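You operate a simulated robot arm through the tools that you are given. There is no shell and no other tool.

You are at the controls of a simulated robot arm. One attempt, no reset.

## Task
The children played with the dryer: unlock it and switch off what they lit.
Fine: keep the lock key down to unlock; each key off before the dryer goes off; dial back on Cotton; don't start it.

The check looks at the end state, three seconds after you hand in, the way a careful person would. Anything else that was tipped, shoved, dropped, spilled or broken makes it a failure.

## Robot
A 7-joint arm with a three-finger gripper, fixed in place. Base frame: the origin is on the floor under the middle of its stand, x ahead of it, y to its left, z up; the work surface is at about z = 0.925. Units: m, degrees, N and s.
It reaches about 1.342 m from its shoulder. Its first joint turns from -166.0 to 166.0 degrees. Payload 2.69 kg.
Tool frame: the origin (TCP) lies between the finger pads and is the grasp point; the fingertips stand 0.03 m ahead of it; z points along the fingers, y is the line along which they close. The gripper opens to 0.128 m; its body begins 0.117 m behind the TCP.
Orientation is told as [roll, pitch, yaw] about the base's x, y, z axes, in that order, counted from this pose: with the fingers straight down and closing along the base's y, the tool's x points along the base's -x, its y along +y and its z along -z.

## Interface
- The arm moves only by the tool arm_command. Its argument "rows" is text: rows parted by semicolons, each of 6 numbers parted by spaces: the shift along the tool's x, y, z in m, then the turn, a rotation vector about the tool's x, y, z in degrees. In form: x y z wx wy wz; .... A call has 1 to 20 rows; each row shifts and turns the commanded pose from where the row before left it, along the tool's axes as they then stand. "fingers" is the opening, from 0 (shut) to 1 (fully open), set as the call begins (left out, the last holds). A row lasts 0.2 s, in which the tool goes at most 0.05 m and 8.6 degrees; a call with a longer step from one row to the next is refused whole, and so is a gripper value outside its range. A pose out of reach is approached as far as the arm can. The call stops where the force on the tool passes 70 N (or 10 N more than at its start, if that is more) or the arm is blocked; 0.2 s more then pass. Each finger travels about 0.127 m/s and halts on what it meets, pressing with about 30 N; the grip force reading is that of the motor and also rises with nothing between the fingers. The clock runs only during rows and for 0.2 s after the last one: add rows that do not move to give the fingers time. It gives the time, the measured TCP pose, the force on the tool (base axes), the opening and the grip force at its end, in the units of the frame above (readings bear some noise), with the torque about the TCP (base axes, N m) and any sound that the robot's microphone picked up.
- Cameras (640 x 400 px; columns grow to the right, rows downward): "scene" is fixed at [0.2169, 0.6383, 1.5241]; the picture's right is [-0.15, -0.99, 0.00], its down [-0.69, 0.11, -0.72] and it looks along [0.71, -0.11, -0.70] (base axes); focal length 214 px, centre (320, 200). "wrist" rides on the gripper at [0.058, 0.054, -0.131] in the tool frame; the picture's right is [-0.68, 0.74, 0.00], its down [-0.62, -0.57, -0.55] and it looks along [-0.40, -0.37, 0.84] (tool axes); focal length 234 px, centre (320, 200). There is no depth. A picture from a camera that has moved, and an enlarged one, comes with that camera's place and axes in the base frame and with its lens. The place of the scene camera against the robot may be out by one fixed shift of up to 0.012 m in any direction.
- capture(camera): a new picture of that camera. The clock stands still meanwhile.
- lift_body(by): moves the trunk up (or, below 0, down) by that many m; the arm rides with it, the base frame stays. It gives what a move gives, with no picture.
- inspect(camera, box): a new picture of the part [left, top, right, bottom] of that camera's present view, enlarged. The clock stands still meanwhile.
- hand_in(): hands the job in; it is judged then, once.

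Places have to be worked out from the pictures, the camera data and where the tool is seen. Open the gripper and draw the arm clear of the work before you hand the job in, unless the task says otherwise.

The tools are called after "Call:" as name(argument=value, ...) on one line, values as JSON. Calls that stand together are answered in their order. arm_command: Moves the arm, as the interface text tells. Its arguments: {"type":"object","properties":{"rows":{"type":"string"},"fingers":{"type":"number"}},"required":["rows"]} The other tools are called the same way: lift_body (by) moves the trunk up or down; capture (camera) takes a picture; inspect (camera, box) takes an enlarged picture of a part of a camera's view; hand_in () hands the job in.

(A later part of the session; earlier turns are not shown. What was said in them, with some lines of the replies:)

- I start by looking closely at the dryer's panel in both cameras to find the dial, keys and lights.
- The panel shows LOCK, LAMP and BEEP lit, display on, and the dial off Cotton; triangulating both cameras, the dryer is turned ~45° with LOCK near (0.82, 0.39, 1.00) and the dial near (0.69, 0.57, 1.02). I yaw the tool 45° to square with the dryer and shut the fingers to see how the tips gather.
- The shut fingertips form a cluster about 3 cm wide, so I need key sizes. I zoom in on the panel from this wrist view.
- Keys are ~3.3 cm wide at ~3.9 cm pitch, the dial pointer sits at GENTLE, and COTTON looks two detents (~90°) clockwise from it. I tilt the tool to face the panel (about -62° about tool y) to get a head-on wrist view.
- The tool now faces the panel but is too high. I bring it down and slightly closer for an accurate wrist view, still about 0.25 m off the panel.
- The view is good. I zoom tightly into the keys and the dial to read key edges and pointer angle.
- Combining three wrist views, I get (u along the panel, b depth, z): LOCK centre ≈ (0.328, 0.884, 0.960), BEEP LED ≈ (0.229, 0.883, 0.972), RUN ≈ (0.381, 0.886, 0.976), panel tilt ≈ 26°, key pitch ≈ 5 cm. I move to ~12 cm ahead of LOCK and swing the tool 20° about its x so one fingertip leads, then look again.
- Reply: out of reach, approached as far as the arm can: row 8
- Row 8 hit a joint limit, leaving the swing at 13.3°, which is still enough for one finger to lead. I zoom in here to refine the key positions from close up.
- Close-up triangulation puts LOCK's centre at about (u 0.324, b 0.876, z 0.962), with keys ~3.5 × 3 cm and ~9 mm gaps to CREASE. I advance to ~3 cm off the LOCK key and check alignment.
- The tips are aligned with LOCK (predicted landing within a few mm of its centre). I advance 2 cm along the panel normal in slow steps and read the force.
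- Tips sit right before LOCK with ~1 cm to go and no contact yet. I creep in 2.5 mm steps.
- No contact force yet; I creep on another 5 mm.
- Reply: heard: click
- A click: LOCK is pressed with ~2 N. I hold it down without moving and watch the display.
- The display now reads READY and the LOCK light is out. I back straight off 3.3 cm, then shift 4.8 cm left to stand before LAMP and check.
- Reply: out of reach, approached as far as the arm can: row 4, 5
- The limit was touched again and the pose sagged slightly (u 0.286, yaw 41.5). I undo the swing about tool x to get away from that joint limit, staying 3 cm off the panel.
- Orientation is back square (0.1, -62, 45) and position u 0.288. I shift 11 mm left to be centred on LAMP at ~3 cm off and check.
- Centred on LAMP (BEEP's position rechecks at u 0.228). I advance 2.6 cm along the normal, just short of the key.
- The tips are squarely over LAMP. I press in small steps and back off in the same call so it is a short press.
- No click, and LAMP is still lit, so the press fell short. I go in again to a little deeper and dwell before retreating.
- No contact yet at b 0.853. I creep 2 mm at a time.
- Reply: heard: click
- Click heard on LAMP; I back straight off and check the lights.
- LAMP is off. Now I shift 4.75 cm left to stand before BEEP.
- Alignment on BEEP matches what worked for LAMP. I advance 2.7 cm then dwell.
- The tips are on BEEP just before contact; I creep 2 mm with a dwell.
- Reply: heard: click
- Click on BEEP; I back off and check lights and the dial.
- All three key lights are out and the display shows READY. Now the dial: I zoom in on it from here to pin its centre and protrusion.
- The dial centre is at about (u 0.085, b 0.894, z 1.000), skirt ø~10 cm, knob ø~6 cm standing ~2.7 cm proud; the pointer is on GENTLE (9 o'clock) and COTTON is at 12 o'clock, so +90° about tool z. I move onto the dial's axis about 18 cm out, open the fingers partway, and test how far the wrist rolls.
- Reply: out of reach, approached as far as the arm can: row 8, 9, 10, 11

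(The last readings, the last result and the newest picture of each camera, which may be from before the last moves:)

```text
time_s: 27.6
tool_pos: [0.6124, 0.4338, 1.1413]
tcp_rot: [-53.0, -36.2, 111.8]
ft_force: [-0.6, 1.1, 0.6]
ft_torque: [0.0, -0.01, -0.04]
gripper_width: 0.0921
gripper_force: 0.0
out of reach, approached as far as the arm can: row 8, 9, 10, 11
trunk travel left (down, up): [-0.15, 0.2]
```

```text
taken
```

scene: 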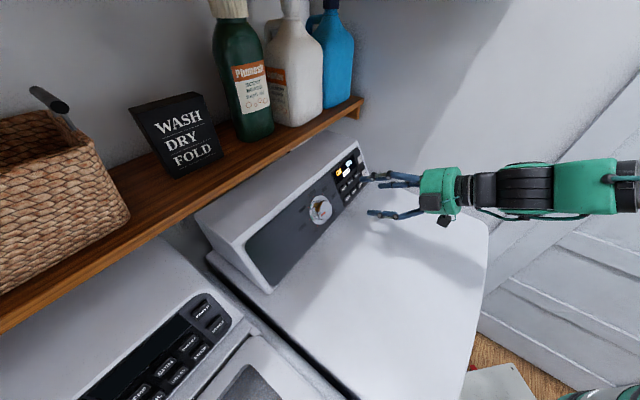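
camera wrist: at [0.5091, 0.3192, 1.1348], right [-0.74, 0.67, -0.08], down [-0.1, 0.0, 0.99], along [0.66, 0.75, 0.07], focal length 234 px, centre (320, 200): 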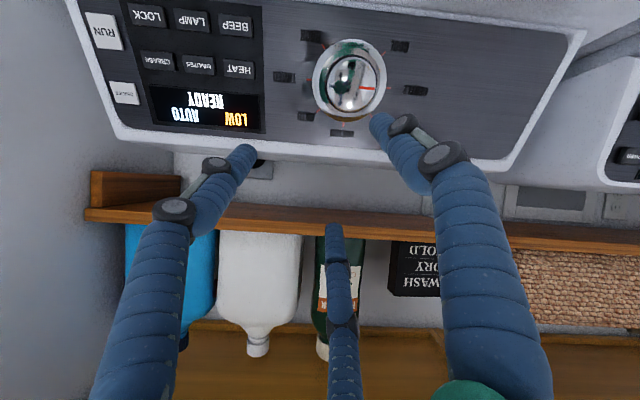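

The negative roll direction hits a limit at about -16°, so the positive way should have the range. I roll back to zero and on toward +90° as a test.

Call:
arm_command(rows="0 0 0 0 0 8; 0 0 0 0 0 8; 0 0 0 0 0 8; 0 0 0 0 0 8; 0 0 0 0 0 8; 0 0 0 0 0 8; 0 0 0 0 0 0")

```text
time_s: 29.2
tool_pos: [0.6119, 0.4348, 1.141]
tcp_rot: [0.0, -62.0, 44.8]
ft_force: [0.4, -0.1, -1.2]
ft_torque: [0.0, 0.0, 0.01]
gripper_width: 0.0924
gripper_force: 0.0
trunk travel left (down, up): [-0.15, 0.2]
```

Orientation is square again; now I test +90° of roll here in free space.

Call:
arm_command(rows="0 0 0 0 0 8; 0 0 0 0 0 8; 0 0 0 0 0 8; 0 0 0 0 0 8; 0 0 0 0 0 8; 0 0 0 0 0 8; 0 0 0 0 0 8; 0 0 0 0 0 8; 0 0 0 0 0 8; 0 0 0 0 0 8; 0 0 0 0 0 8; 0 0 0 0 0 2; 0 0 0 0 0 0")

Call:
capture(camera="wrist")

Call:
capture(camera="scene")

```text
time_s: 32.0
tool_pos: [0.6116, 0.434, 1.1412]
tcp_rot: [62.1, 0.0, -44.9]
ft_force: [0.6, -0.1, 0.2]
ft_torque: [0.0, 0.01, -0.02]
gripper_width: 0.0922
gripper_force: 0.0
trunk travel left (down, up): [-0.15, 0.2]
```

```text
taken
camera wrist: at [0.5052, 0.4113, 1.2497], right [0.72, -0.23, 0.65], down [-0.1, -0.97, -0.24], along [0.68, 0.11, -0.72], focal length 234 px, centre (320, 200)
```

wrist: 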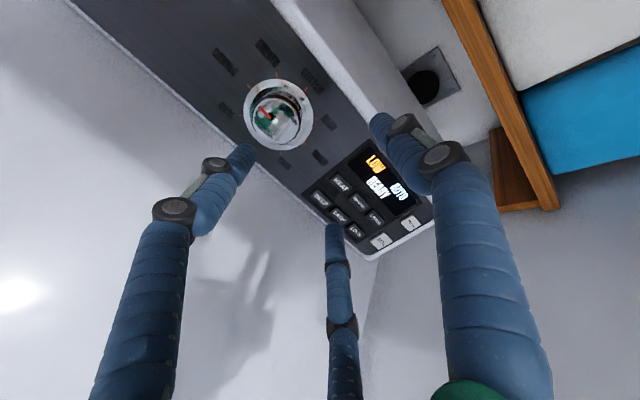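

```text
taken
```

scene: 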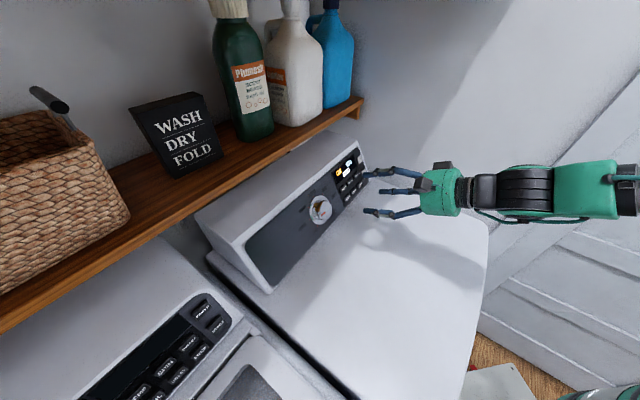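

+90° of roll is reachable with no loss of position. From this pose the camera has a new viewpoint, so I zoom on the dial to refine its centre.

Call:
inspect(camera="wrist", box=[200, 30, 350, 180])

```text
2.67 times, centred on (275, 105) of wrist
camera zoom: at [0.5052, 0.4113, 1.2497], right [0.72, -0.23, 0.65], down [-0.1, -0.97, -0.24], along [0.68, 0.11, -0.72], focal length 624 px, centre (440, 453)
```

zoom: 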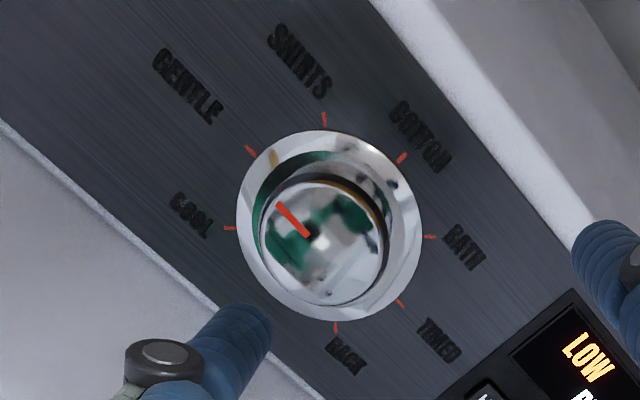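

Using tick-line intersections from two views, the dial centre on the panel is (u 0.0867, b 0.9066, z 0.9992), with the knob face ~3 cm proud and radius ~3.1 cm; the pointer is on GENTLE, opposite TIMED. I test a further +20° of roll to know my margin.

Call:
arm_command(rows="0 0 0 0 0 8; 0 0 0 0 0 8; 0 0 0 0 0 4; 0 0 0 0 0 0")

```text
time_s: 33.0
tool_pos: [0.6121, 0.4357, 1.1413]
tcp_rot: [60.5, 17.6, -54.7]
ft_force: [-1.3, 0.5, -0.4]
ft_torque: [0.02, 0.0, 0.0]
gripper_width: 0.0924
gripper_force: 0.0
trunk travel left (down, up): [-0.15, 0.2]
```

+110° is also reachable, so I'll grasp at roll +15° and end at +105°. I roll back to +15° and move onto the dial's axis, tips ~6 cm before the knob face.

Call:
arm_command(rows="0 0 0 0 0 -8; 0 0 0 0 0 -8; 0 0 0 0 0 -8; 0 0 0 0 0 -8; 0 0 0 0 0 -8; 0 0 0 0 0 -8; 0 0 0 0 0 -8; 0 0 0 0 0 -8; 0 0 0 0 0 -8; 0 0 0 0 0 -8; 0 0 0 0 0 -8; 0 0 0 0 0 -7; 0 0 0 0 0 0; 0.0187 0.0081 0.031 0 0 0; 0.0187 0.0081 0.031 0 0 0; 0.0186 0.0081 0.0309 0 0 0; 0 0 0 0 0 0")

Call:
capture(camera="wrist")

Call:
capture(camera="scene")

```text
time_s: 36.6
tool_pos: [0.6274, 0.5019, 1.0558]
tcp_rot: [25.9, -58.5, 15.5]
ft_force: [0.8, 0.6, -0.3]
ft_torque: [0.0, 0.02, 0.0]
gripper_width: 0.0923
gripper_force: 0.1
trunk travel left (down, up): [-0.15, 0.2]
```

```text
taken
camera wrist: at [0.4833, 0.4539, 1.0799], right [-0.1, 0.66, 0.74], down [0.31, -0.69, 0.65], along [0.95, 0.29, -0.13], focal length 234 px, centre (320, 200)
```

wrist: 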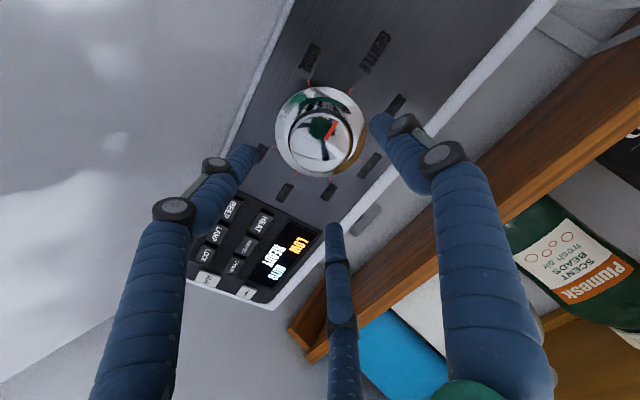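

```text
taken
```

scene: 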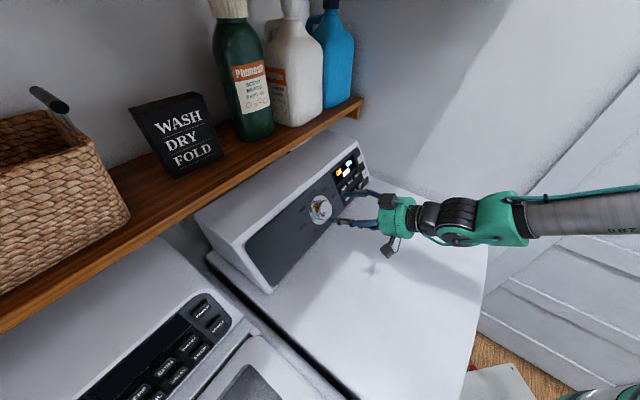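

TCP is on the axis within ~2 mm. I zoom to verify the knob is centred between the fingers.

Call:
inspect(camera="wrist", box=[240, 60, 400, 220])

Call:
inspect(camera="scene", box=[280, 160, 420, 260])

```text
2.50 times, centred on (320, 140) of wrist
camera zoom: at [0.4833, 0.4539, 1.0799], right [-0.1, 0.66, 0.74], down [0.31, -0.69, 0.65], along [0.95, 0.29, -0.13], focal length 585 px, centre (320, 350)
```

zoom: 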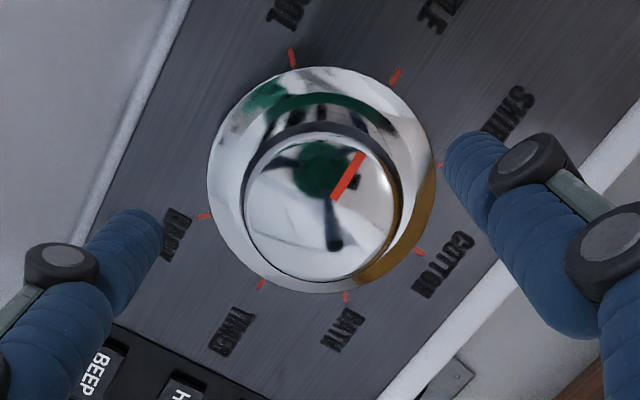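

```text
4.00 times, centred on (350, 210) of scene
camera zoom: at [0.2169, 0.6383, 1.5241], right [-0.15, -0.99, 0.0], down [-0.69, 0.11, -0.72], along [0.71, -0.11, -0.7], focal length 858 px, centre (200, 160)
```

zoom: 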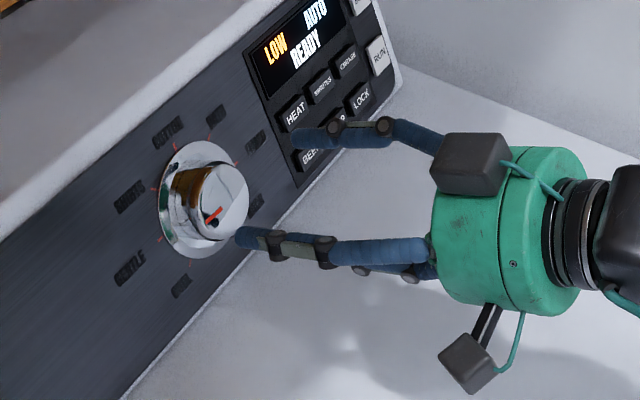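

The knob is centred to ~1 mm. I advance along the axis so the tips straddle the knob, stopping ~1.6 cm off the panel, and check.

Call:
arm_command(rows="0 0 0.02 0 0 0; 0 0 0.02 0 0 0; 0 0 0.014 0 0 0; 0 0 0.008 0 0 0; 0 0 0.006 0 0 0; 0 0 0.006 0 0 0; 0 0 0 0 0 0")

Call:
capture(camera="wrist")

Call:
inspect(camera="scene", box=[270, 160, 390, 260])

```text
time_s: 38.2
tool_pos: [0.6747, 0.5491, 1.0204]
tcp_rot: [25.9, -58.5, 15.3]
ft_force: [-0.3, -0.2, -0.1]
ft_torque: [0.02, 0.01, 0.0]
gripper_width: 0.0921
gripper_force: 0.1
trunk travel left (down, up): [-0.15, 0.2]
```

```text
taken
camera wrist: at [0.5294, 0.5001, 1.0438], right [-0.1, 0.66, 0.74], down [0.31, -0.69, 0.65], along [0.95, 0.29, -0.13], focal length 234 px, centre (320, 200)
```

wrist: 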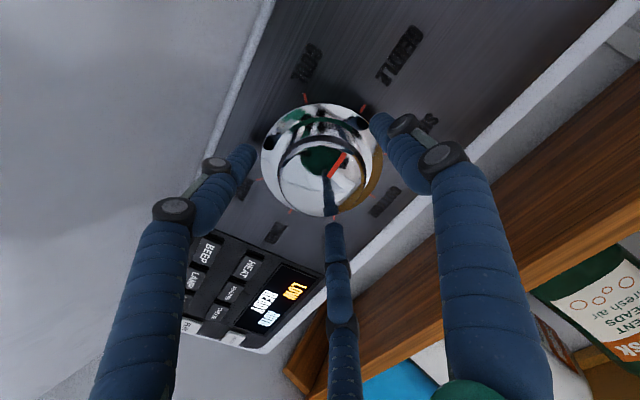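

```text
4.00 times, centred on (330, 210) of scene
camera zoom: at [0.2169, 0.6383, 1.5241], right [-0.15, -0.99, 0.0], down [-0.69, 0.11, -0.72], along [0.71, -0.11, -0.7], focal length 858 px, centre (280, 160)
```

zoom: 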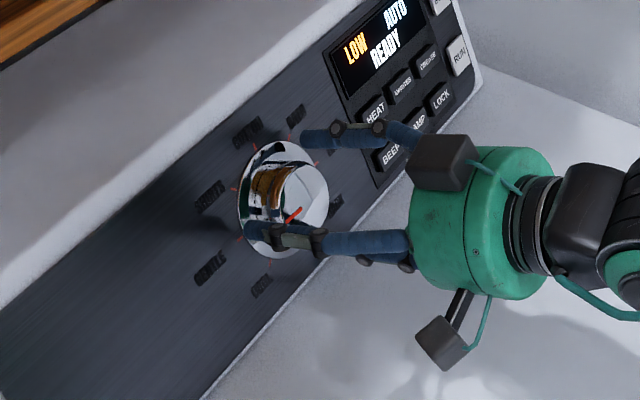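

Tips straddle the knob with no contact. I go 3 mm deeper, trim 2 mm in u, and close on the knob.

Call:
arm_command(rows="0.0005 0.0019 0.003 0 0 0; 0 0 0 0 0 0")

Call:
arm_command(rows="0 0 0 0 0 0; 0 0 0 0 0 0; 0 0 0 0 0 0; 0 0 0 0 0 0", fingers=0.35)

Call:
capture(camera="wrist")

Call:
inspect(camera="scene", box=[270, 160, 390, 260])

```text
time_s: 38.8
tool_pos: [0.6749, 0.5522, 1.0192]
tcp_rot: [25.9, -58.4, 15.4]
ft_force: [0.1, -0.6, -0.3]
ft_torque: [0.02, 0.0, -0.02]
gripper_width: 0.0924
gripper_force: 0.0
trunk travel left (down, up): [-0.15, 0.2]
```

```text
time_s: 39.8
tool_pos: [0.6761, 0.5522, 1.0225]
tcp_rot: [26.1, -58.7, 15.2]
ft_force: [20.9, -10.5, 14.1]
ft_torque: [0.15, -0.54, -0.51]
gripper_width: 0.0657
gripper_force: 15.4
trunk travel left (down, up): [-0.15, 0.2]
```

```text
taken
camera wrist: at [0.5314, 0.5031, 1.0446], right [-0.1, 0.66, 0.75], down [0.3, -0.69, 0.65], along [0.95, 0.29, -0.13], focal length 234 px, centre (320, 200)
```

wrist: 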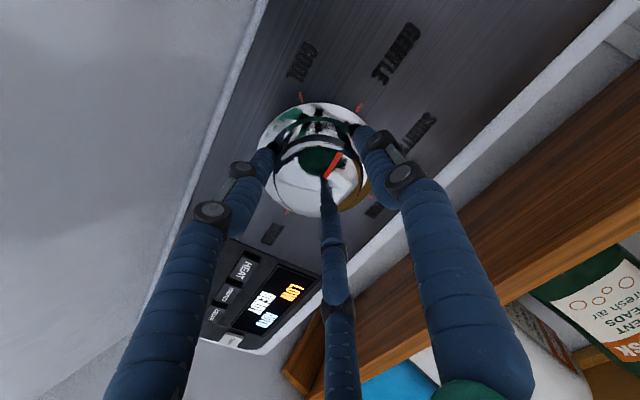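

```text
4.00 times, centred on (330, 210) of scene
camera zoom: at [0.2169, 0.6383, 1.5241], right [-0.15, -0.99, 0.0], down [-0.69, 0.11, -0.72], along [0.71, -0.11, -0.7], focal length 858 px, centre (280, 160)
```

zoom: 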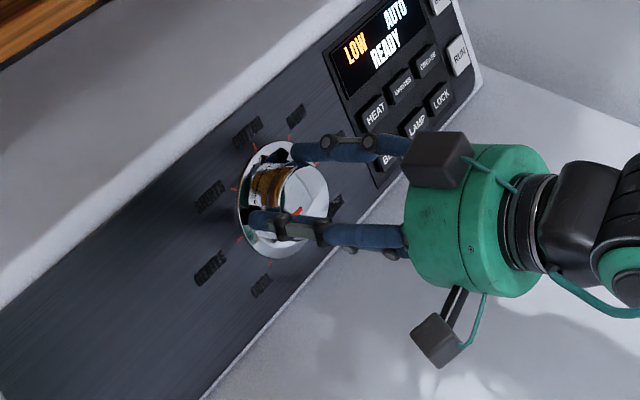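

The fingers hold the knob (width 0.066, 15 N), but there is a side load of ~22 N toward +u and ~16 N up-panel, meaning my axis is slightly off. I nudge the tool ~1.5 mm right and 2 mm up to relieve it.

Call:
arm_command(rows="-0.0012 -0.0005 0 0 0 0; -0.0011 -0.0004 0 0 0 0; 0 0 0 0 0 0")

```text
time_s: 40.6
tool_pos: [0.676, 0.5512, 1.0232]
tcp_rot: [25.9, -58.5, 15.2]
ft_force: [8.2, -12.5, 17.6]
ft_torque: [0.13, -0.64, -0.63]
gripper_width: 0.0651
gripper_force: 15.1
trunk travel left (down, up): [-0.15, 0.2]
```

The side load is falling (u 22→15 N). I continue the same way by ~2 mm right and 3 mm up.

Call:
arm_command(rows="-0.0017 -0.0006 0 0 0 0; -0.0017 -0.0005 0 0 0 0; 0 0 0 0 0 0")

Call:
inspect(camera="wrist", box=[220, 80, 420, 240])

```text
time_s: 41.4
tool_pos: [0.6773, 0.5501, 1.022]
tcp_rot: [25.8, -58.4, 15.5]
ft_force: [-2.1, -9.4, 2.5]
ft_torque: [-0.15, -0.02, -0.22]
gripper_width: 0.064
gripper_force: 14.3
trunk travel left (down, up): [-0.15, 0.2]
```

```text
2.50 times, centred on (320, 160) of wrist
camera zoom: at [0.5329, 0.5021, 1.0452], right [-0.1, 0.66, 0.74], down [0.31, -0.69, 0.65], along [0.95, 0.29, -0.14], focal length 585 px, centre (320, 300)
```

zoom: 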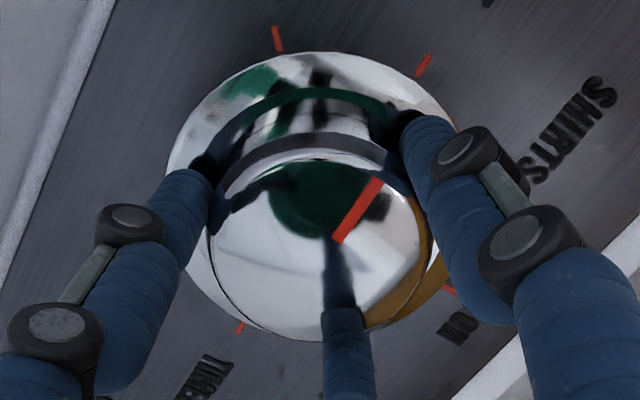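

Side load is now small and the knob sits between all three pads. I turn +45° (clockwise) slowly and check for clicks and pointer motion.

Call:
arm_command(rows="0 0 0 0 0 5; 0 0 0 0 0 5; 0 0 0 0 0 5; 0 0 0 0 0 5; 0 0 0 0 0 5; 0 0 0 0 0 5; 0 0 0 0 0 5; 0 0 0 0 0 5; 0 0 0 0 0 5; 0 0 0 0 0 0", fingers=0.3)

Call:
capture(camera="wrist")

Call:
inspect(camera="scene", box=[270, 140, 390, 250])

```text
time_s: 43.6
tool_pos: [0.6791, 0.5514, 1.0211]
tcp_rot: [58.3, -26.2, -29.8]
ft_force: [-13.2, -17.3, -22.1]
ft_torque: [-0.65, 0.52, -0.07]
gripper_width: 0.0636
gripper_force: 44.7
trunk travel left (down, up): [-0.15, 0.2]
```

```text
taken
camera wrist: at [0.5458, 0.5296, 1.0979], right [0.48, 0.17, 0.86], down [0.17, -0.98, 0.1], along [0.86, 0.1, -0.5], focal length 234 px, centre (320, 200)
```

wrist: 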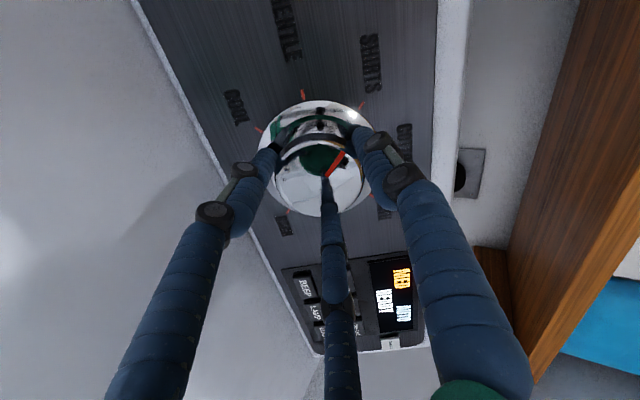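

```text
3.64 times, centred on (330, 195) of scene
camera zoom: at [0.2169, 0.6383, 1.5241], right [-0.15, -0.99, 0.0], down [-0.69, 0.11, -0.72], along [0.71, -0.11, -0.7], focal length 780 px, centre (284, 218)
```

zoom: 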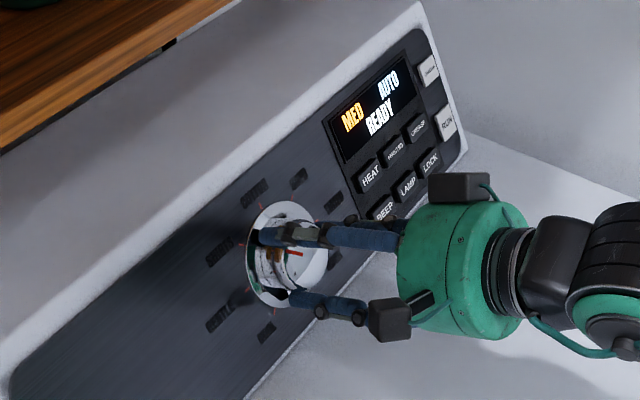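

The dial turned one detent (display LOW→MED, pointer at SHIRTS). There is ~30 N side load down-panel, so I ease the tool 3 mm that way before the second step.

Call:
arm_command(rows="0.0008 -0.0013 0 0 0 0; 0.0007 -0.0013 0 0 0 0; 0 0 0 0 0 0")

```text
time_s: 44.4
tool_pos: [0.6782, 0.5505, 1.0217]
tcp_rot: [58.5, -26.2, -29.8]
ft_force: [-13.0, -9.6, -16.7]
ft_torque: [-0.5, 0.57, 0.11]
gripper_width: 0.0635
gripper_force: 44.8
trunk travel left (down, up): [-0.15, 0.2]
```

Load is down to ~22 N; another 3 mm the same way.

Call:
arm_command(rows="0.0008 -0.0013 0 0 0 0; 0.0007 -0.0013 0 0 0 0; 0 0 0 0 0 0")

```text
time_s: 45.2
tool_pos: [0.6772, 0.5501, 1.0212]
tcp_rot: [58.7, -26.3, -29.9]
ft_force: [-2.9, 2.7, -3.6]
ft_torque: [-0.08, 0.17, 0.17]
gripper_width: 0.0634
gripper_force: 45.6
trunk travel left (down, up): [-0.15, 0.2]
```

Load relieved. I turn the next +25° and check the load.

Call:
arm_command(rows="0 0 0 0 0 5; 0 0 0 0 0 5; 0 0 0 0 0 5; 0 0 0 0 0 5; 0 0 0 0 0 5; 0 0 0 0 0 0")

```text
time_s: 46.6
tool_pos: [0.677, 0.5508, 1.0211]
tcp_rot: [62.2, -4.4, -42.8]
ft_force: [11.3, 11.5, 11.5]
ft_torque: [0.51, -0.46, 0.01]
gripper_width: 0.0637
gripper_force: 45.5
trunk travel left (down, up): [-0.15, 0.2]
```

Moderate load; I finish the remaining +20°.

Call:
arm_command(rows="0 0 0 0 0 5; 0 0 0 0 0 5; 0 0 0 0 0 5; 0 0 0 0 0 5; 0 0 0 0 0 0")

Call:
inspect(camera="wrist", box=[220, 0, 440, 240])

Call:
inspect(camera="scene", box=[270, 140, 390, 250])

```text
time_s: 47.8
tool_pos: [0.6779, 0.5512, 1.0203]
tcp_rot: [61.4, 13.2, -52.1]
ft_force: [22.5, 13.4, 26.3]
ft_torque: [0.7, -0.8, -0.17]
gripper_width: 0.0636
gripper_force: 44.4
trunk travel left (down, up): [-0.15, 0.2]
```

```text
1.67 times, centred on (330, 120) of wrist
camera zoom: at [0.5859, 0.5204, 1.1404], right [0.77, -0.42, 0.47], down [-0.26, -0.89, -0.37], along [0.58, 0.16, -0.8], focal length 390 px, centre (303, 333)
```

zoom: 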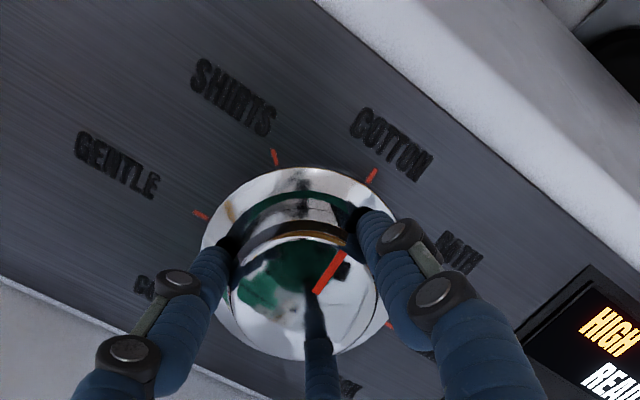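

```text
3.64 times, centred on (330, 195) of scene
camera zoom: at [0.2169, 0.6383, 1.5241], right [-0.15, -0.99, 0.0], down [-0.69, 0.11, -0.72], along [0.71, -0.11, -0.7], focal length 780 px, centre (284, 218)
```

zoom: 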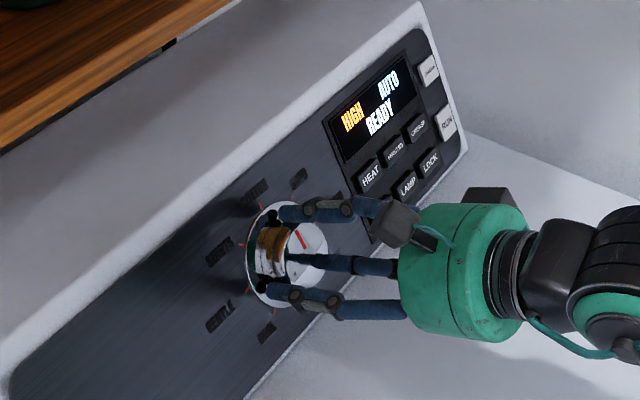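

The display switched to HIGH and the pointer aims at the COTTON tick. I ease off the ~35 N side load (5 mm up-panel) before opening so the knob isn't jerked.

Call:
arm_command(rows="0.0007 0.0025 0 0 0 0; 0.0007 0.0025 0 0 0 0; 0 0 0 0 0 0")

```text
time_s: 48.6
tool_pos: [0.6781, 0.5502, 1.0215]
tcp_rot: [61.0, 13.1, -52.1]
ft_force: [10.2, 3.1, 16.6]
ft_torque: [0.36, -0.4, -0.17]
gripper_width: 0.0631
gripper_force: 45.0
trunk travel left (down, up): [-0.15, 0.2]
```

Load is falling (v ~19 N); 3 mm more, then I open the fingers to release.

Call:
arm_command(rows="0.0007 0.003 0 0 0 0; 0 0 0 0 0 0")

Call:
arm_command(rows="0 0 0 0 0 0; 0 0 0 0 0 0; 0 0 0 0 0 0", fingers=0.72)

Call:
inspect(camera="wrist", box=[220, 0, 440, 240])

Call:
inspect(camera="scene", box=[270, 140, 390, 250])

```text
time_s: 49.2
tool_pos: [0.6774, 0.5495, 1.0211]
tcp_rot: [60.8, 13.1, -52.2]
ft_force: [-3.4, -8.3, -0.5]
ft_torque: [-0.14, 0.08, -0.09]
gripper_width: 0.0632
gripper_force: 45.5
trunk travel left (down, up): [-0.15, 0.2]
```

```text
time_s: 50.0
tool_pos: [0.6781, 0.552, 1.0245]
tcp_rot: [61.2, 13.2, -52.2]
ft_force: [0.2, 0.3, 0.1]
ft_torque: [0.02, 0.01, -0.02]
gripper_width: 0.0922
gripper_force: 0.1
trunk travel left (down, up): [-0.15, 0.2]
```

```text
1.67 times, centred on (330, 120) of wrist
camera zoom: at [0.5879, 0.5225, 1.1453], right [0.77, -0.42, 0.47], down [-0.26, -0.89, -0.37], along [0.58, 0.16, -0.8], focal length 390 px, centre (303, 333)
```

zoom: 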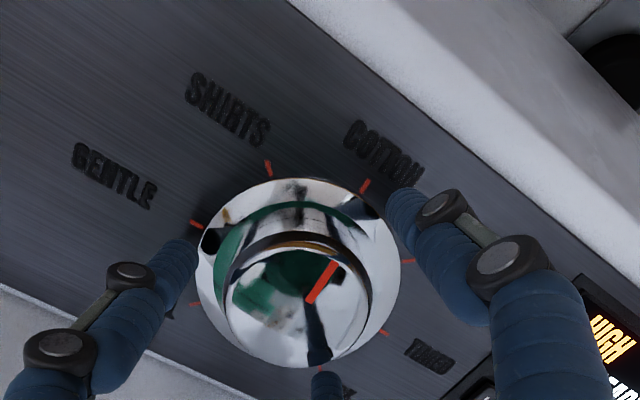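

```text
3.64 times, centred on (330, 195) of scene
camera zoom: at [0.2169, 0.6383, 1.5241], right [-0.15, -0.99, 0.0], down [-0.69, 0.11, -0.72], along [0.71, -0.11, -0.7], focal length 780 px, centre (284, 218)
```

zoom: 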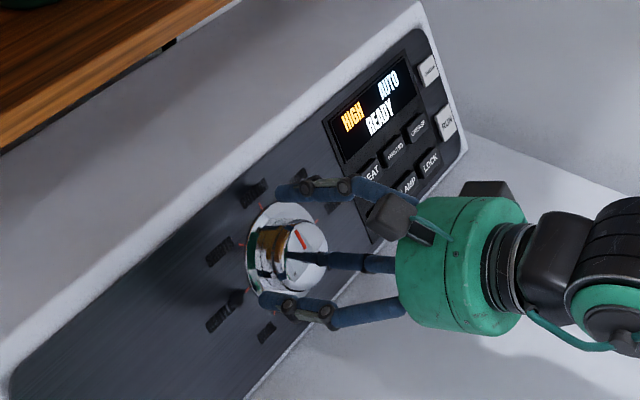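

The fingers are clear of the knob with zero force. I withdraw straight along the axis by 11 cm and read the pointer.

Call:
arm_command(rows="0 0 -0.01 0 0 0; 0 0 -0.015 0 0 0; 0 0 -0.02 0 0 0; 0 0 -0.03 0 0 0; 0 0 -0.035 0 0 0; 0 0 0 0 0 0")

Call:
capture(camera="wrist")

Call:
inspect(camera="wrist", box=[220, 40, 420, 220])

Call:
inspect(camera="scene", box=[280, 140, 390, 250])

```text
time_s: 51.4
tool_pos: [0.6095, 0.4832, 1.0788]
tcp_rot: [61.2, 13.2, -52.2]
ft_force: [0.4, -0.2, 0.1]
ft_torque: [-0.05, -0.01, -0.02]
gripper_width: 0.0924
gripper_force: 0.1
trunk travel left (down, up): [-0.15, 0.2]
```

```text
taken
camera wrist: at [0.5175, 0.4538, 1.1988], right [0.77, -0.42, 0.47], down [-0.26, -0.89, -0.37], along [0.58, 0.16, -0.8], focal length 234 px, centre (320, 200)
```

wrist: 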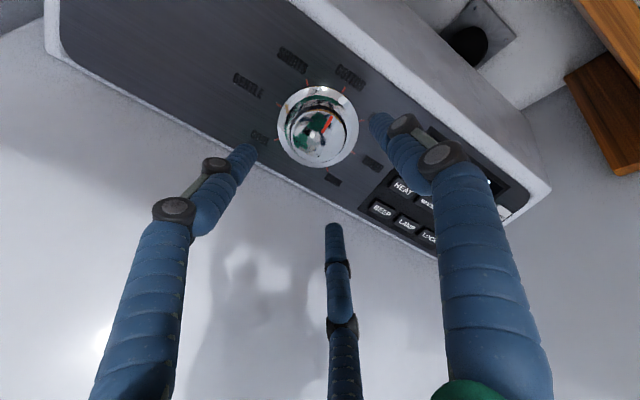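

```text
2.22 times, centred on (320, 130) of wrist
camera zoom: at [0.5175, 0.4538, 1.1988], right [0.77, -0.42, 0.47], down [-0.26, -0.89, -0.37], along [0.58, 0.16, -0.8], focal length 520 px, centre (320, 356)
```

zoom: 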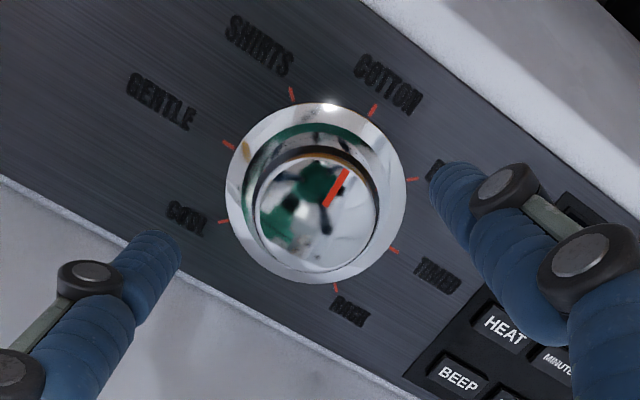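

```text
3.64 times, centred on (335, 195) of scene
camera zoom: at [0.2169, 0.6383, 1.5241], right [-0.15, -0.99, 0.0], down [-0.69, 0.11, -0.72], along [0.71, -0.11, -0.7], focal length 780 px, centre (266, 218)
```

zoom: 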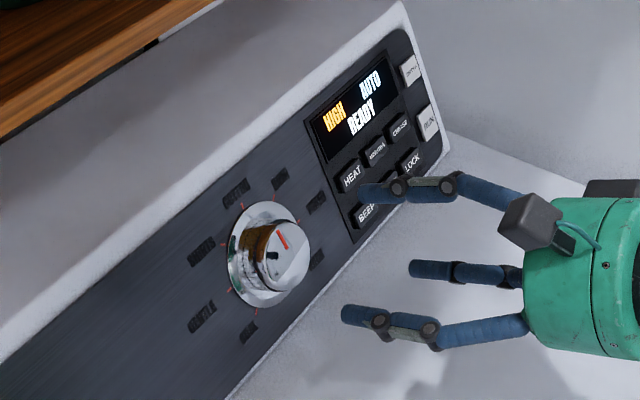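

The pointer's direction matches the COTTON tick exactly (both ~57.7° in the picture), and the display says HIGH/AUTO/READY. I roll back to 0 with the fingers shutting, then move over to ~10 cm in front of ON/OFF.

Call:
arm_command(rows="0 0 0 0 0 -8; 0 0 0 0 0 -8; 0 0 0 0 0 -8; 0 0 0 0 0 -8; 0 0 0 0 0 -8; 0 0 0 0 0 -8; 0 0 0 0 0 -8; 0 0 0 0 0 -8; 0 0 0 0 0 -8; 0 0 0 0 0 -8; 0 0 0 0 0 -8; 0 0 0 0 0 -8; 0 0 0 0 0 -8; 0 0 0 0 0 -1; 0 0 0 0 0 0", fingers=0)

Call:
arm_command(rows="-0.0036 -0.0415 0.002 0 0 0; -0.0036 -0.0415 0.002 0 0 0; -0.0036 -0.0415 0.002 0 0 0; -0.0036 -0.0415 0.002 0 0 0; -0.0036 -0.0415 0.002 0 0 0; -0.0036 -0.0415 0.002 0 0 0; -0.0036 -0.0415 0.002 0 0 0; 0 0 0 0 0 0")

Call:
capture(camera="wrist")

Call:
inspect(camera="scene", box=[280, 130, 400, 250])

```text
time_s: 54.6
tool_pos: [0.6099, 0.4831, 1.0761]
tcp_rot: [-0.1, -62.0, 45.1]
ft_force: [-0.2, -0.7, -0.2]
ft_torque: [-0.02, 0.0, 0.01]
gripper_width: 0.0022
gripper_force: 30.1
trunk travel left (down, up): [-0.15, 0.2]
```

```text
time_s: 56.4
tool_pos: [0.834, 0.2957, 1.0946]
tcp_rot: [0.1, -62.1, 45.0]
ft_force: [0.7, 0.1, -1.2]
ft_torque: [0.05, 0.02, 0.06]
gripper_width: 0.0021
gripper_force: 29.8
trunk travel left (down, up): [-0.15, 0.2]
```

```text
taken
camera wrist: at [0.6937, 0.2317, 1.1033], right [-0.3, 0.75, 0.6], down [0.26, -0.54, 0.8], along [0.92, 0.39, -0.04], focal length 234 px, centre (320, 200)
```

wrist: 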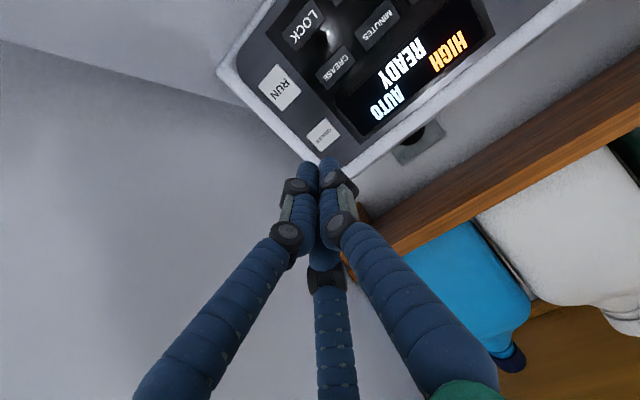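

```text
3.33 times, centred on (340, 190) of scene
camera zoom: at [0.2169, 0.6383, 1.5241], right [-0.15, -0.99, 0.0], down [-0.69, 0.11, -0.72], along [0.71, -0.11, -0.7], focal length 715 px, centre (253, 233)
```

zoom: 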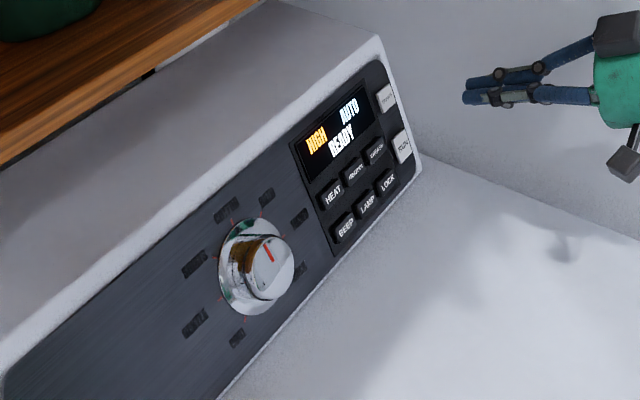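

All key lights are out and the dial reads Cotton. I zoom in on ON/OFF and RUN to fix the key's location.

Call:
inspect(camera="wrist", box=[230, 50, 380, 200])

Call:
inspect(camera="scene", box=[325, 140, 385, 210])

```text
2.67 times, centred on (305, 125) of wrist
camera zoom: at [0.6937, 0.2317, 1.1033], right [-0.3, 0.75, 0.6], down [0.26, -0.54, 0.8], along [0.92, 0.39, -0.04], focal length 624 px, centre (360, 400)
```

zoom: 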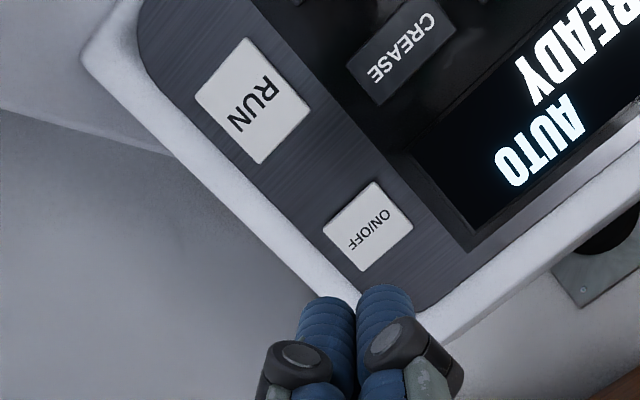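

```text
5.71 times, centred on (355, 175) of scene
camera zoom: at [0.2169, 0.6383, 1.5241], right [-0.15, -0.99, 0.0], down [-0.69, 0.11, -0.72], along [0.71, -0.11, -0.7], focal length 1226 px, centre (120, 343)
```

zoom: 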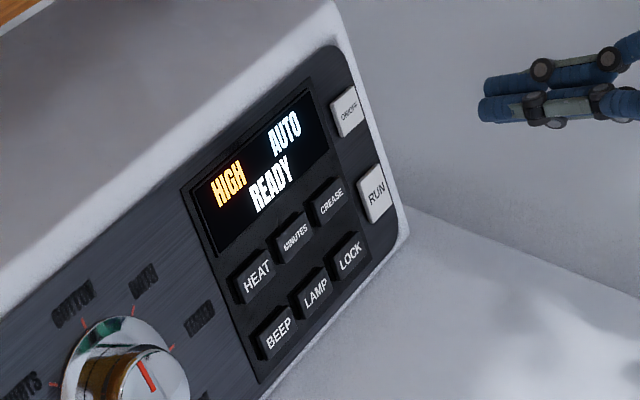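

ON/OFF is at (u 0.3805, b 0.913, z 1.035) and RUN is 6.5 cm below it, well clear. I advance to ~3 cm off ON/OFF, biased 2 mm upward away from RUN.

Call:
arm_command(rows="-0.001 0 0.023 0 0 0; -0.001 0 0.023 0 0 0; -0.001 0 0.0227 0 0 0; 0 0 0 0 0 0")

Call:
inspect(camera="wrist", box=[240, 60, 400, 220])

Call:
inspect(camera="scene", box=[325, 140, 385, 210])

```text
time_s: 57.4
tool_pos: [0.878, 0.3405, 1.0622]
tcp_rot: [0.0, -62.0, 45.0]
ft_force: [0.7, 0.5, -0.2]
ft_torque: [0.02, -0.01, -0.01]
gripper_width: 0.0019
gripper_force: 30.0
trunk travel left (down, up): [-0.15, 0.2]
```

```text
2.50 times, centred on (320, 140) of wrist
camera zoom: at [0.7369, 0.276, 1.0726], right [-0.3, 0.75, 0.6], down [0.26, -0.54, 0.8], along [0.92, 0.39, -0.04], focal length 585 px, centre (320, 350)
```

zoom: 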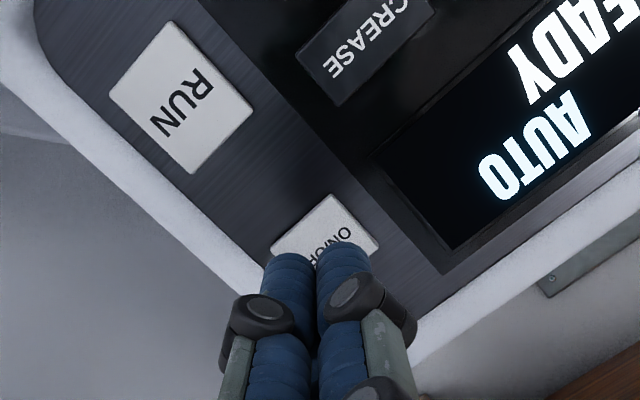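

```text
5.71 times, centred on (355, 175) of scene
camera zoom: at [0.2169, 0.6383, 1.5241], right [-0.15, -0.99, 0.0], down [-0.69, 0.11, -0.72], along [0.71, -0.11, -0.7], focal length 1226 px, centre (120, 343)
```

zoom: 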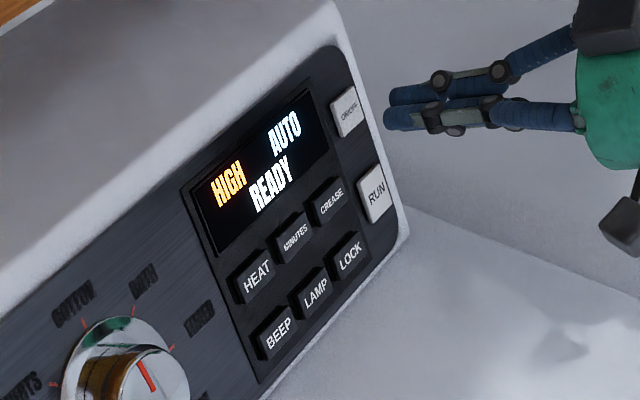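

Aligned on ON/OFF, and all six key lights are dark. I advance 2.7 cm and dwell.

Call:
arm_command(rows="-0.0002 0 0.009 0 0 0; -0.0002 0 0.009 0 0 0; -0.0002 0 0.009 0 0 0; 0 0 0 0 0 0")

Call:
inspect(camera="wrist", box=[240, 80, 400, 240])

Call:
inspect(camera="scene", box=[325, 140, 385, 210])

```text
time_s: 58.4
tool_pos: [0.8953, 0.3561, 1.0499]
tcp_rot: [0.0, -62.0, 45.1]
ft_force: [-0.2, -0.1, 0.8]
ft_torque: [-0.02, -0.01, 0.01]
gripper_width: 0.0021
gripper_force: 29.8
trunk travel left (down, up): [-0.15, 0.2]
```

```text
2.50 times, centred on (320, 160) of wrist
camera zoom: at [0.7539, 0.2926, 1.0598], right [-0.3, 0.75, 0.6], down [0.26, -0.54, 0.8], along [0.92, 0.39, -0.04], focal length 585 px, centre (320, 300)
```

zoom: 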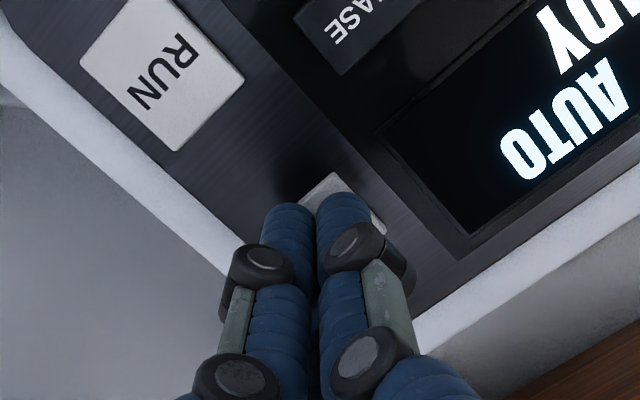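

```text
5.71 times, centred on (355, 175) of scene
camera zoom: at [0.2169, 0.6383, 1.5241], right [-0.15, -0.99, 0.0], down [-0.69, 0.11, -0.72], along [0.71, -0.11, -0.7], focal length 1226 px, centre (120, 343)
```

zoom: 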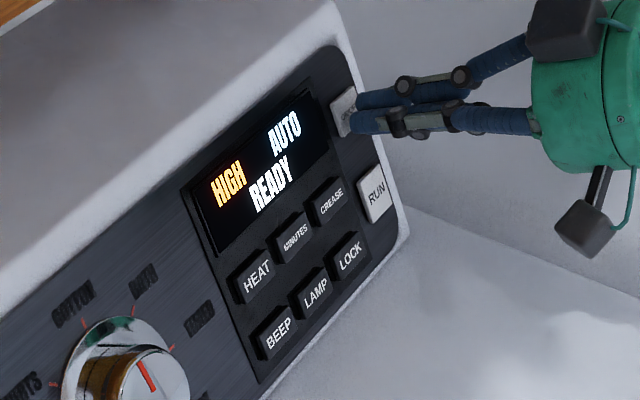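

The tips are right over ON/OFF, far from RUN. I creep 3 mm with a dwell.

Call:
arm_command(rows="0 0 0.002 0 0 0; 0 0 0.001 0 0 0; 0 0 0 0 0 0")

```text
time_s: 59.2
tool_pos: [0.8953, 0.3584, 1.0497]
tcp_rot: [0.0, -62.1, 44.9]
ft_force: [0.4, -0.2, 0.1]
ft_torque: [0.01, 0.03, 0.02]
gripper_width: 0.0024
gripper_force: 29.8
trunk travel left (down, up): [-0.15, 0.2]
```

No click yet (b 0.8865); 2 mm more.

Call:
arm_command(rows="0 0 0.002 0 0 0; 0 0 0 0 0 0")

```text
time_s: 59.8
tool_pos: [0.8966, 0.3601, 1.0488]
tcp_rot: [0.1, -62.0, 45.0]
ft_force: [-0.6, -0.1, 0.2]
ft_torque: [0.03, 0.0, -0.03]
gripper_width: 0.0022
gripper_force: 30.2
trunk travel left (down, up): [-0.15, 0.2]
```

Still no contact force; another 2 mm.

Call:
arm_command(rows="0 0 0.002 0 0 0; 0 0 0 0 0 0")

```text
time_s: 60.4
tool_pos: [0.8984, 0.3613, 1.0487]
tcp_rot: [0.1, -61.9, 45.1]
ft_force: [0.2, -0.1, -0.4]
ft_torque: [-0.01, -0.01, -0.01]
gripper_width: 0.002
gripper_force: 30.2
trunk travel left (down, up): [-0.15, 0.2]
```

Expected press depth is about here; 2 mm more.

Call:
arm_command(rows="0 0 0.002 0 0 0; 0 0 0 0 0 0")

Call:
inspect(camera="scene", box=[325, 140, 385, 210])

```text
time_s: 61.0
tool_pos: [0.9009, 0.3612, 1.0477]
tcp_rot: [-0.1, -62.0, 45.1]
ft_force: [-0.4, 0.1, -0.9]
ft_torque: [-0.01, 0.01, -0.01]
gripper_width: 0.0023
gripper_force: 29.7
trunk travel left (down, up): [-0.15, 0.2]
```

```text
5.71 times, centred on (355, 175) of scene
camera zoom: at [0.2169, 0.6383, 1.5241], right [-0.15, -0.99, 0.0], down [-0.69, 0.11, -0.72], along [0.71, -0.11, -0.7], focal length 1226 px, centre (120, 343)
```

zoom: 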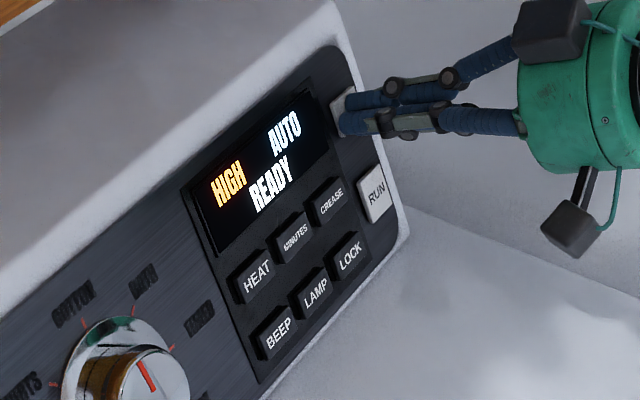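

Nearly touching; I keep creeping 2 mm at a time.

Call:
arm_command(rows="0 0 0.002 0 0 0; 0 0 0 0 0 0")

```text
time_s: 61.6
tool_pos: [0.9004, 0.3632, 1.0461]
tcp_rot: [0.0, -62.0, 44.9]
ft_force: [0.2, -1.2, 1.4]
ft_torque: [-0.01, -0.01, 0.01]
gripper_width: 0.0059
gripper_force: 31.7
trunk travel left (down, up): [-0.15, 0.2]
heard: click
```

A click on ON/OFF; I back off straight and check the display.

Call:
arm_command(rows="0 0 -0.01 0 0 0; 0 0 -0.015 0 0 0; 0 0 -0.03 0 0 0; 0 0 -0.04 0 0 0; 0 0 0 0 0 0")

Call:
inspect(camera="scene", box=[290, 130, 390, 240])

Call:
capture(camera="wrist")

```text
time_s: 62.8
tool_pos: [0.8399, 0.3047, 1.0891]
tcp_rot: [-0.2, -62.1, 45.1]
ft_force: [-0.3, -0.4, 0.3]
ft_torque: [-0.04, 0.0, -0.03]
gripper_width: 0.0019
gripper_force: 31.3
trunk travel left (down, up): [-0.15, 0.2]
```

```text
3.64 times, centred on (340, 185) of scene
camera zoom: at [0.2169, 0.6383, 1.5241], right [-0.15, -0.99, 0.0], down [-0.69, 0.11, -0.72], along [0.71, -0.11, -0.7], focal length 780 px, centre (247, 254)
```

zoom: 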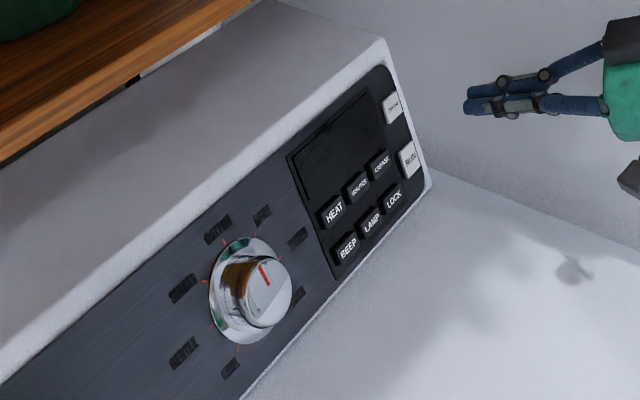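

```text
taken
camera wrist: at [0.6994, 0.2414, 1.099], right [-0.3, 0.75, 0.6], down [0.26, -0.54, 0.8], along [0.92, 0.39, -0.03], focal length 234 px, centre (320, 200)
```

wrist: 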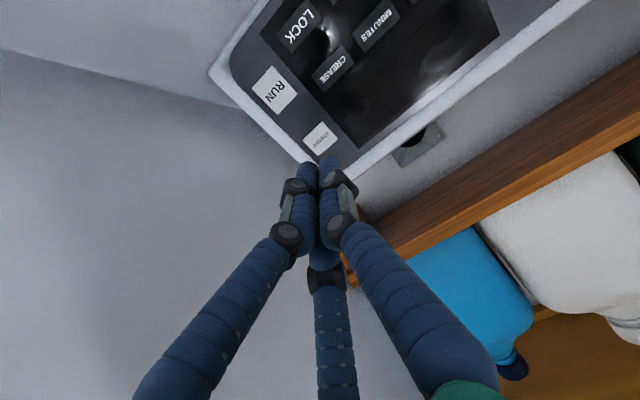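

The display is dark, all key lights are off and the dial points to Cotton. I draw the arm well back and up and open the gripper.

Call:
arm_command(rows="0 0 -0.04 0 0 0; 0 0 -0.04 0 0 0; 0 0 -0.04 0 0 0; 0 0.01 -0.04 0 0 0; -0.02 0.02 -0.03 0 0 0; -0.02 0.02 -0.03 0 0 0; -0.02 0.02 -0.03 0 0 0; 0 0 0 0 0 0")

Call:
arm_command(rows="0 0 0 0 0 0; 0 0 0 0 0 0; 0 0 0 0 0 0; 0 0 0 0 0 0; 0 0 0 0 0 0", fingers=1)

Call:
capture(camera="scene")

Call:
inspect(camera="scene", box=[290, 140, 380, 230])

Call:
capture(camera="wrist")

```text
time_s: 64.6
tool_pos: [0.6545, 0.2164, 1.2625]
tcp_rot: [0.0, -62.0, 45.1]
ft_force: [-0.4, -1.2, 0.2]
ft_torque: [0.0, 0.02, -0.05]
gripper_width: 0.0022
gripper_force: 31.3
trunk travel left (down, up): [-0.15, 0.2]
```

```text
time_s: 65.8
tool_pos: [0.6548, 0.2161, 1.2611]
tcp_rot: [-0.1, -62.1, 45.0]
ft_force: [0.4, -0.6, 0.2]
ft_torque: [-0.01, 0.0, -0.02]
gripper_width: 0.1278
gripper_force: 0.0
trunk travel left (down, up): [-0.15, 0.2]
```

```text
taken
```

scene: 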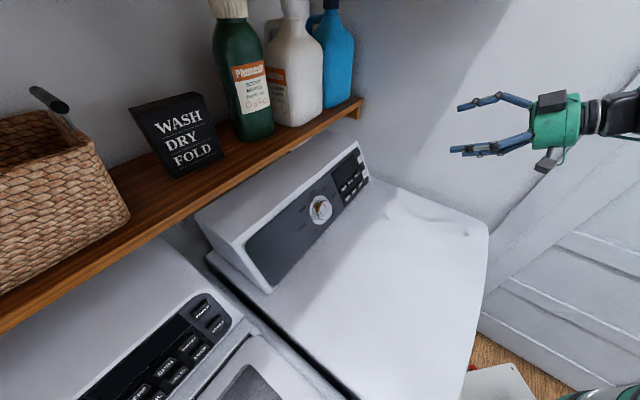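

```text
4.44 times, centred on (335, 185) of scene
camera zoom: at [0.2169, 0.6383, 1.5241], right [-0.15, -0.99, 0.0], down [-0.69, 0.11, -0.72], along [0.71, -0.11, -0.7], focal length 953 px, centre (253, 267)
```

zoom: 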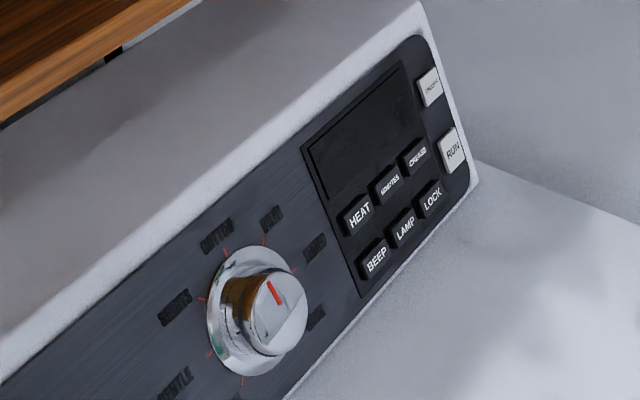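

```text
taken
camera wrist: at [0.5152, 0.1525, 1.27], right [-0.3, 0.75, 0.6], down [0.26, -0.54, 0.8], along [0.92, 0.39, -0.04], focal length 234 px, centre (320, 200)
```

wrist: 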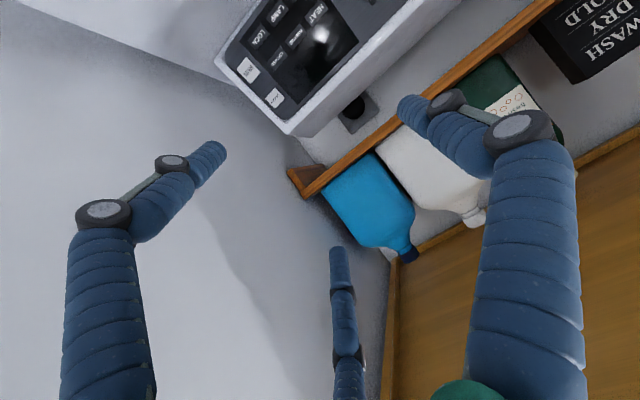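

The dryer is unlocked, dark and not running. The dial is on Cotton, the shelf items are undisturbed, and the gripper is open with the arm clear, so I hand in the job.

Call:
hand_in()

```text
The job is handed in.
```

The dryer is unlocked and off, with the dial back on Cotton. I handed the job in; no result has come back yet.

- **Lock:** I held the LOCK key down for about three seconds. The display changed from LOCK to READY and the key's light went out.
- **Keys:** LAMP and BEEP each got one press. All six key lights were dark before I touched the power key.
- **Dial:** I turned it clockwise from Gentle through Shirts to Cotton. The pointer lines up with the Cotton mark. The heat reading followed the dial from LOW to HIGH; I did not press HEAT.
- **Power:** I pressed ON/OFF last, and the display went dark. RUN was never touched, so the dryer did not start.

The shelf items look undisturbed in the last pictures. The arm is drawn back with the gripper open.
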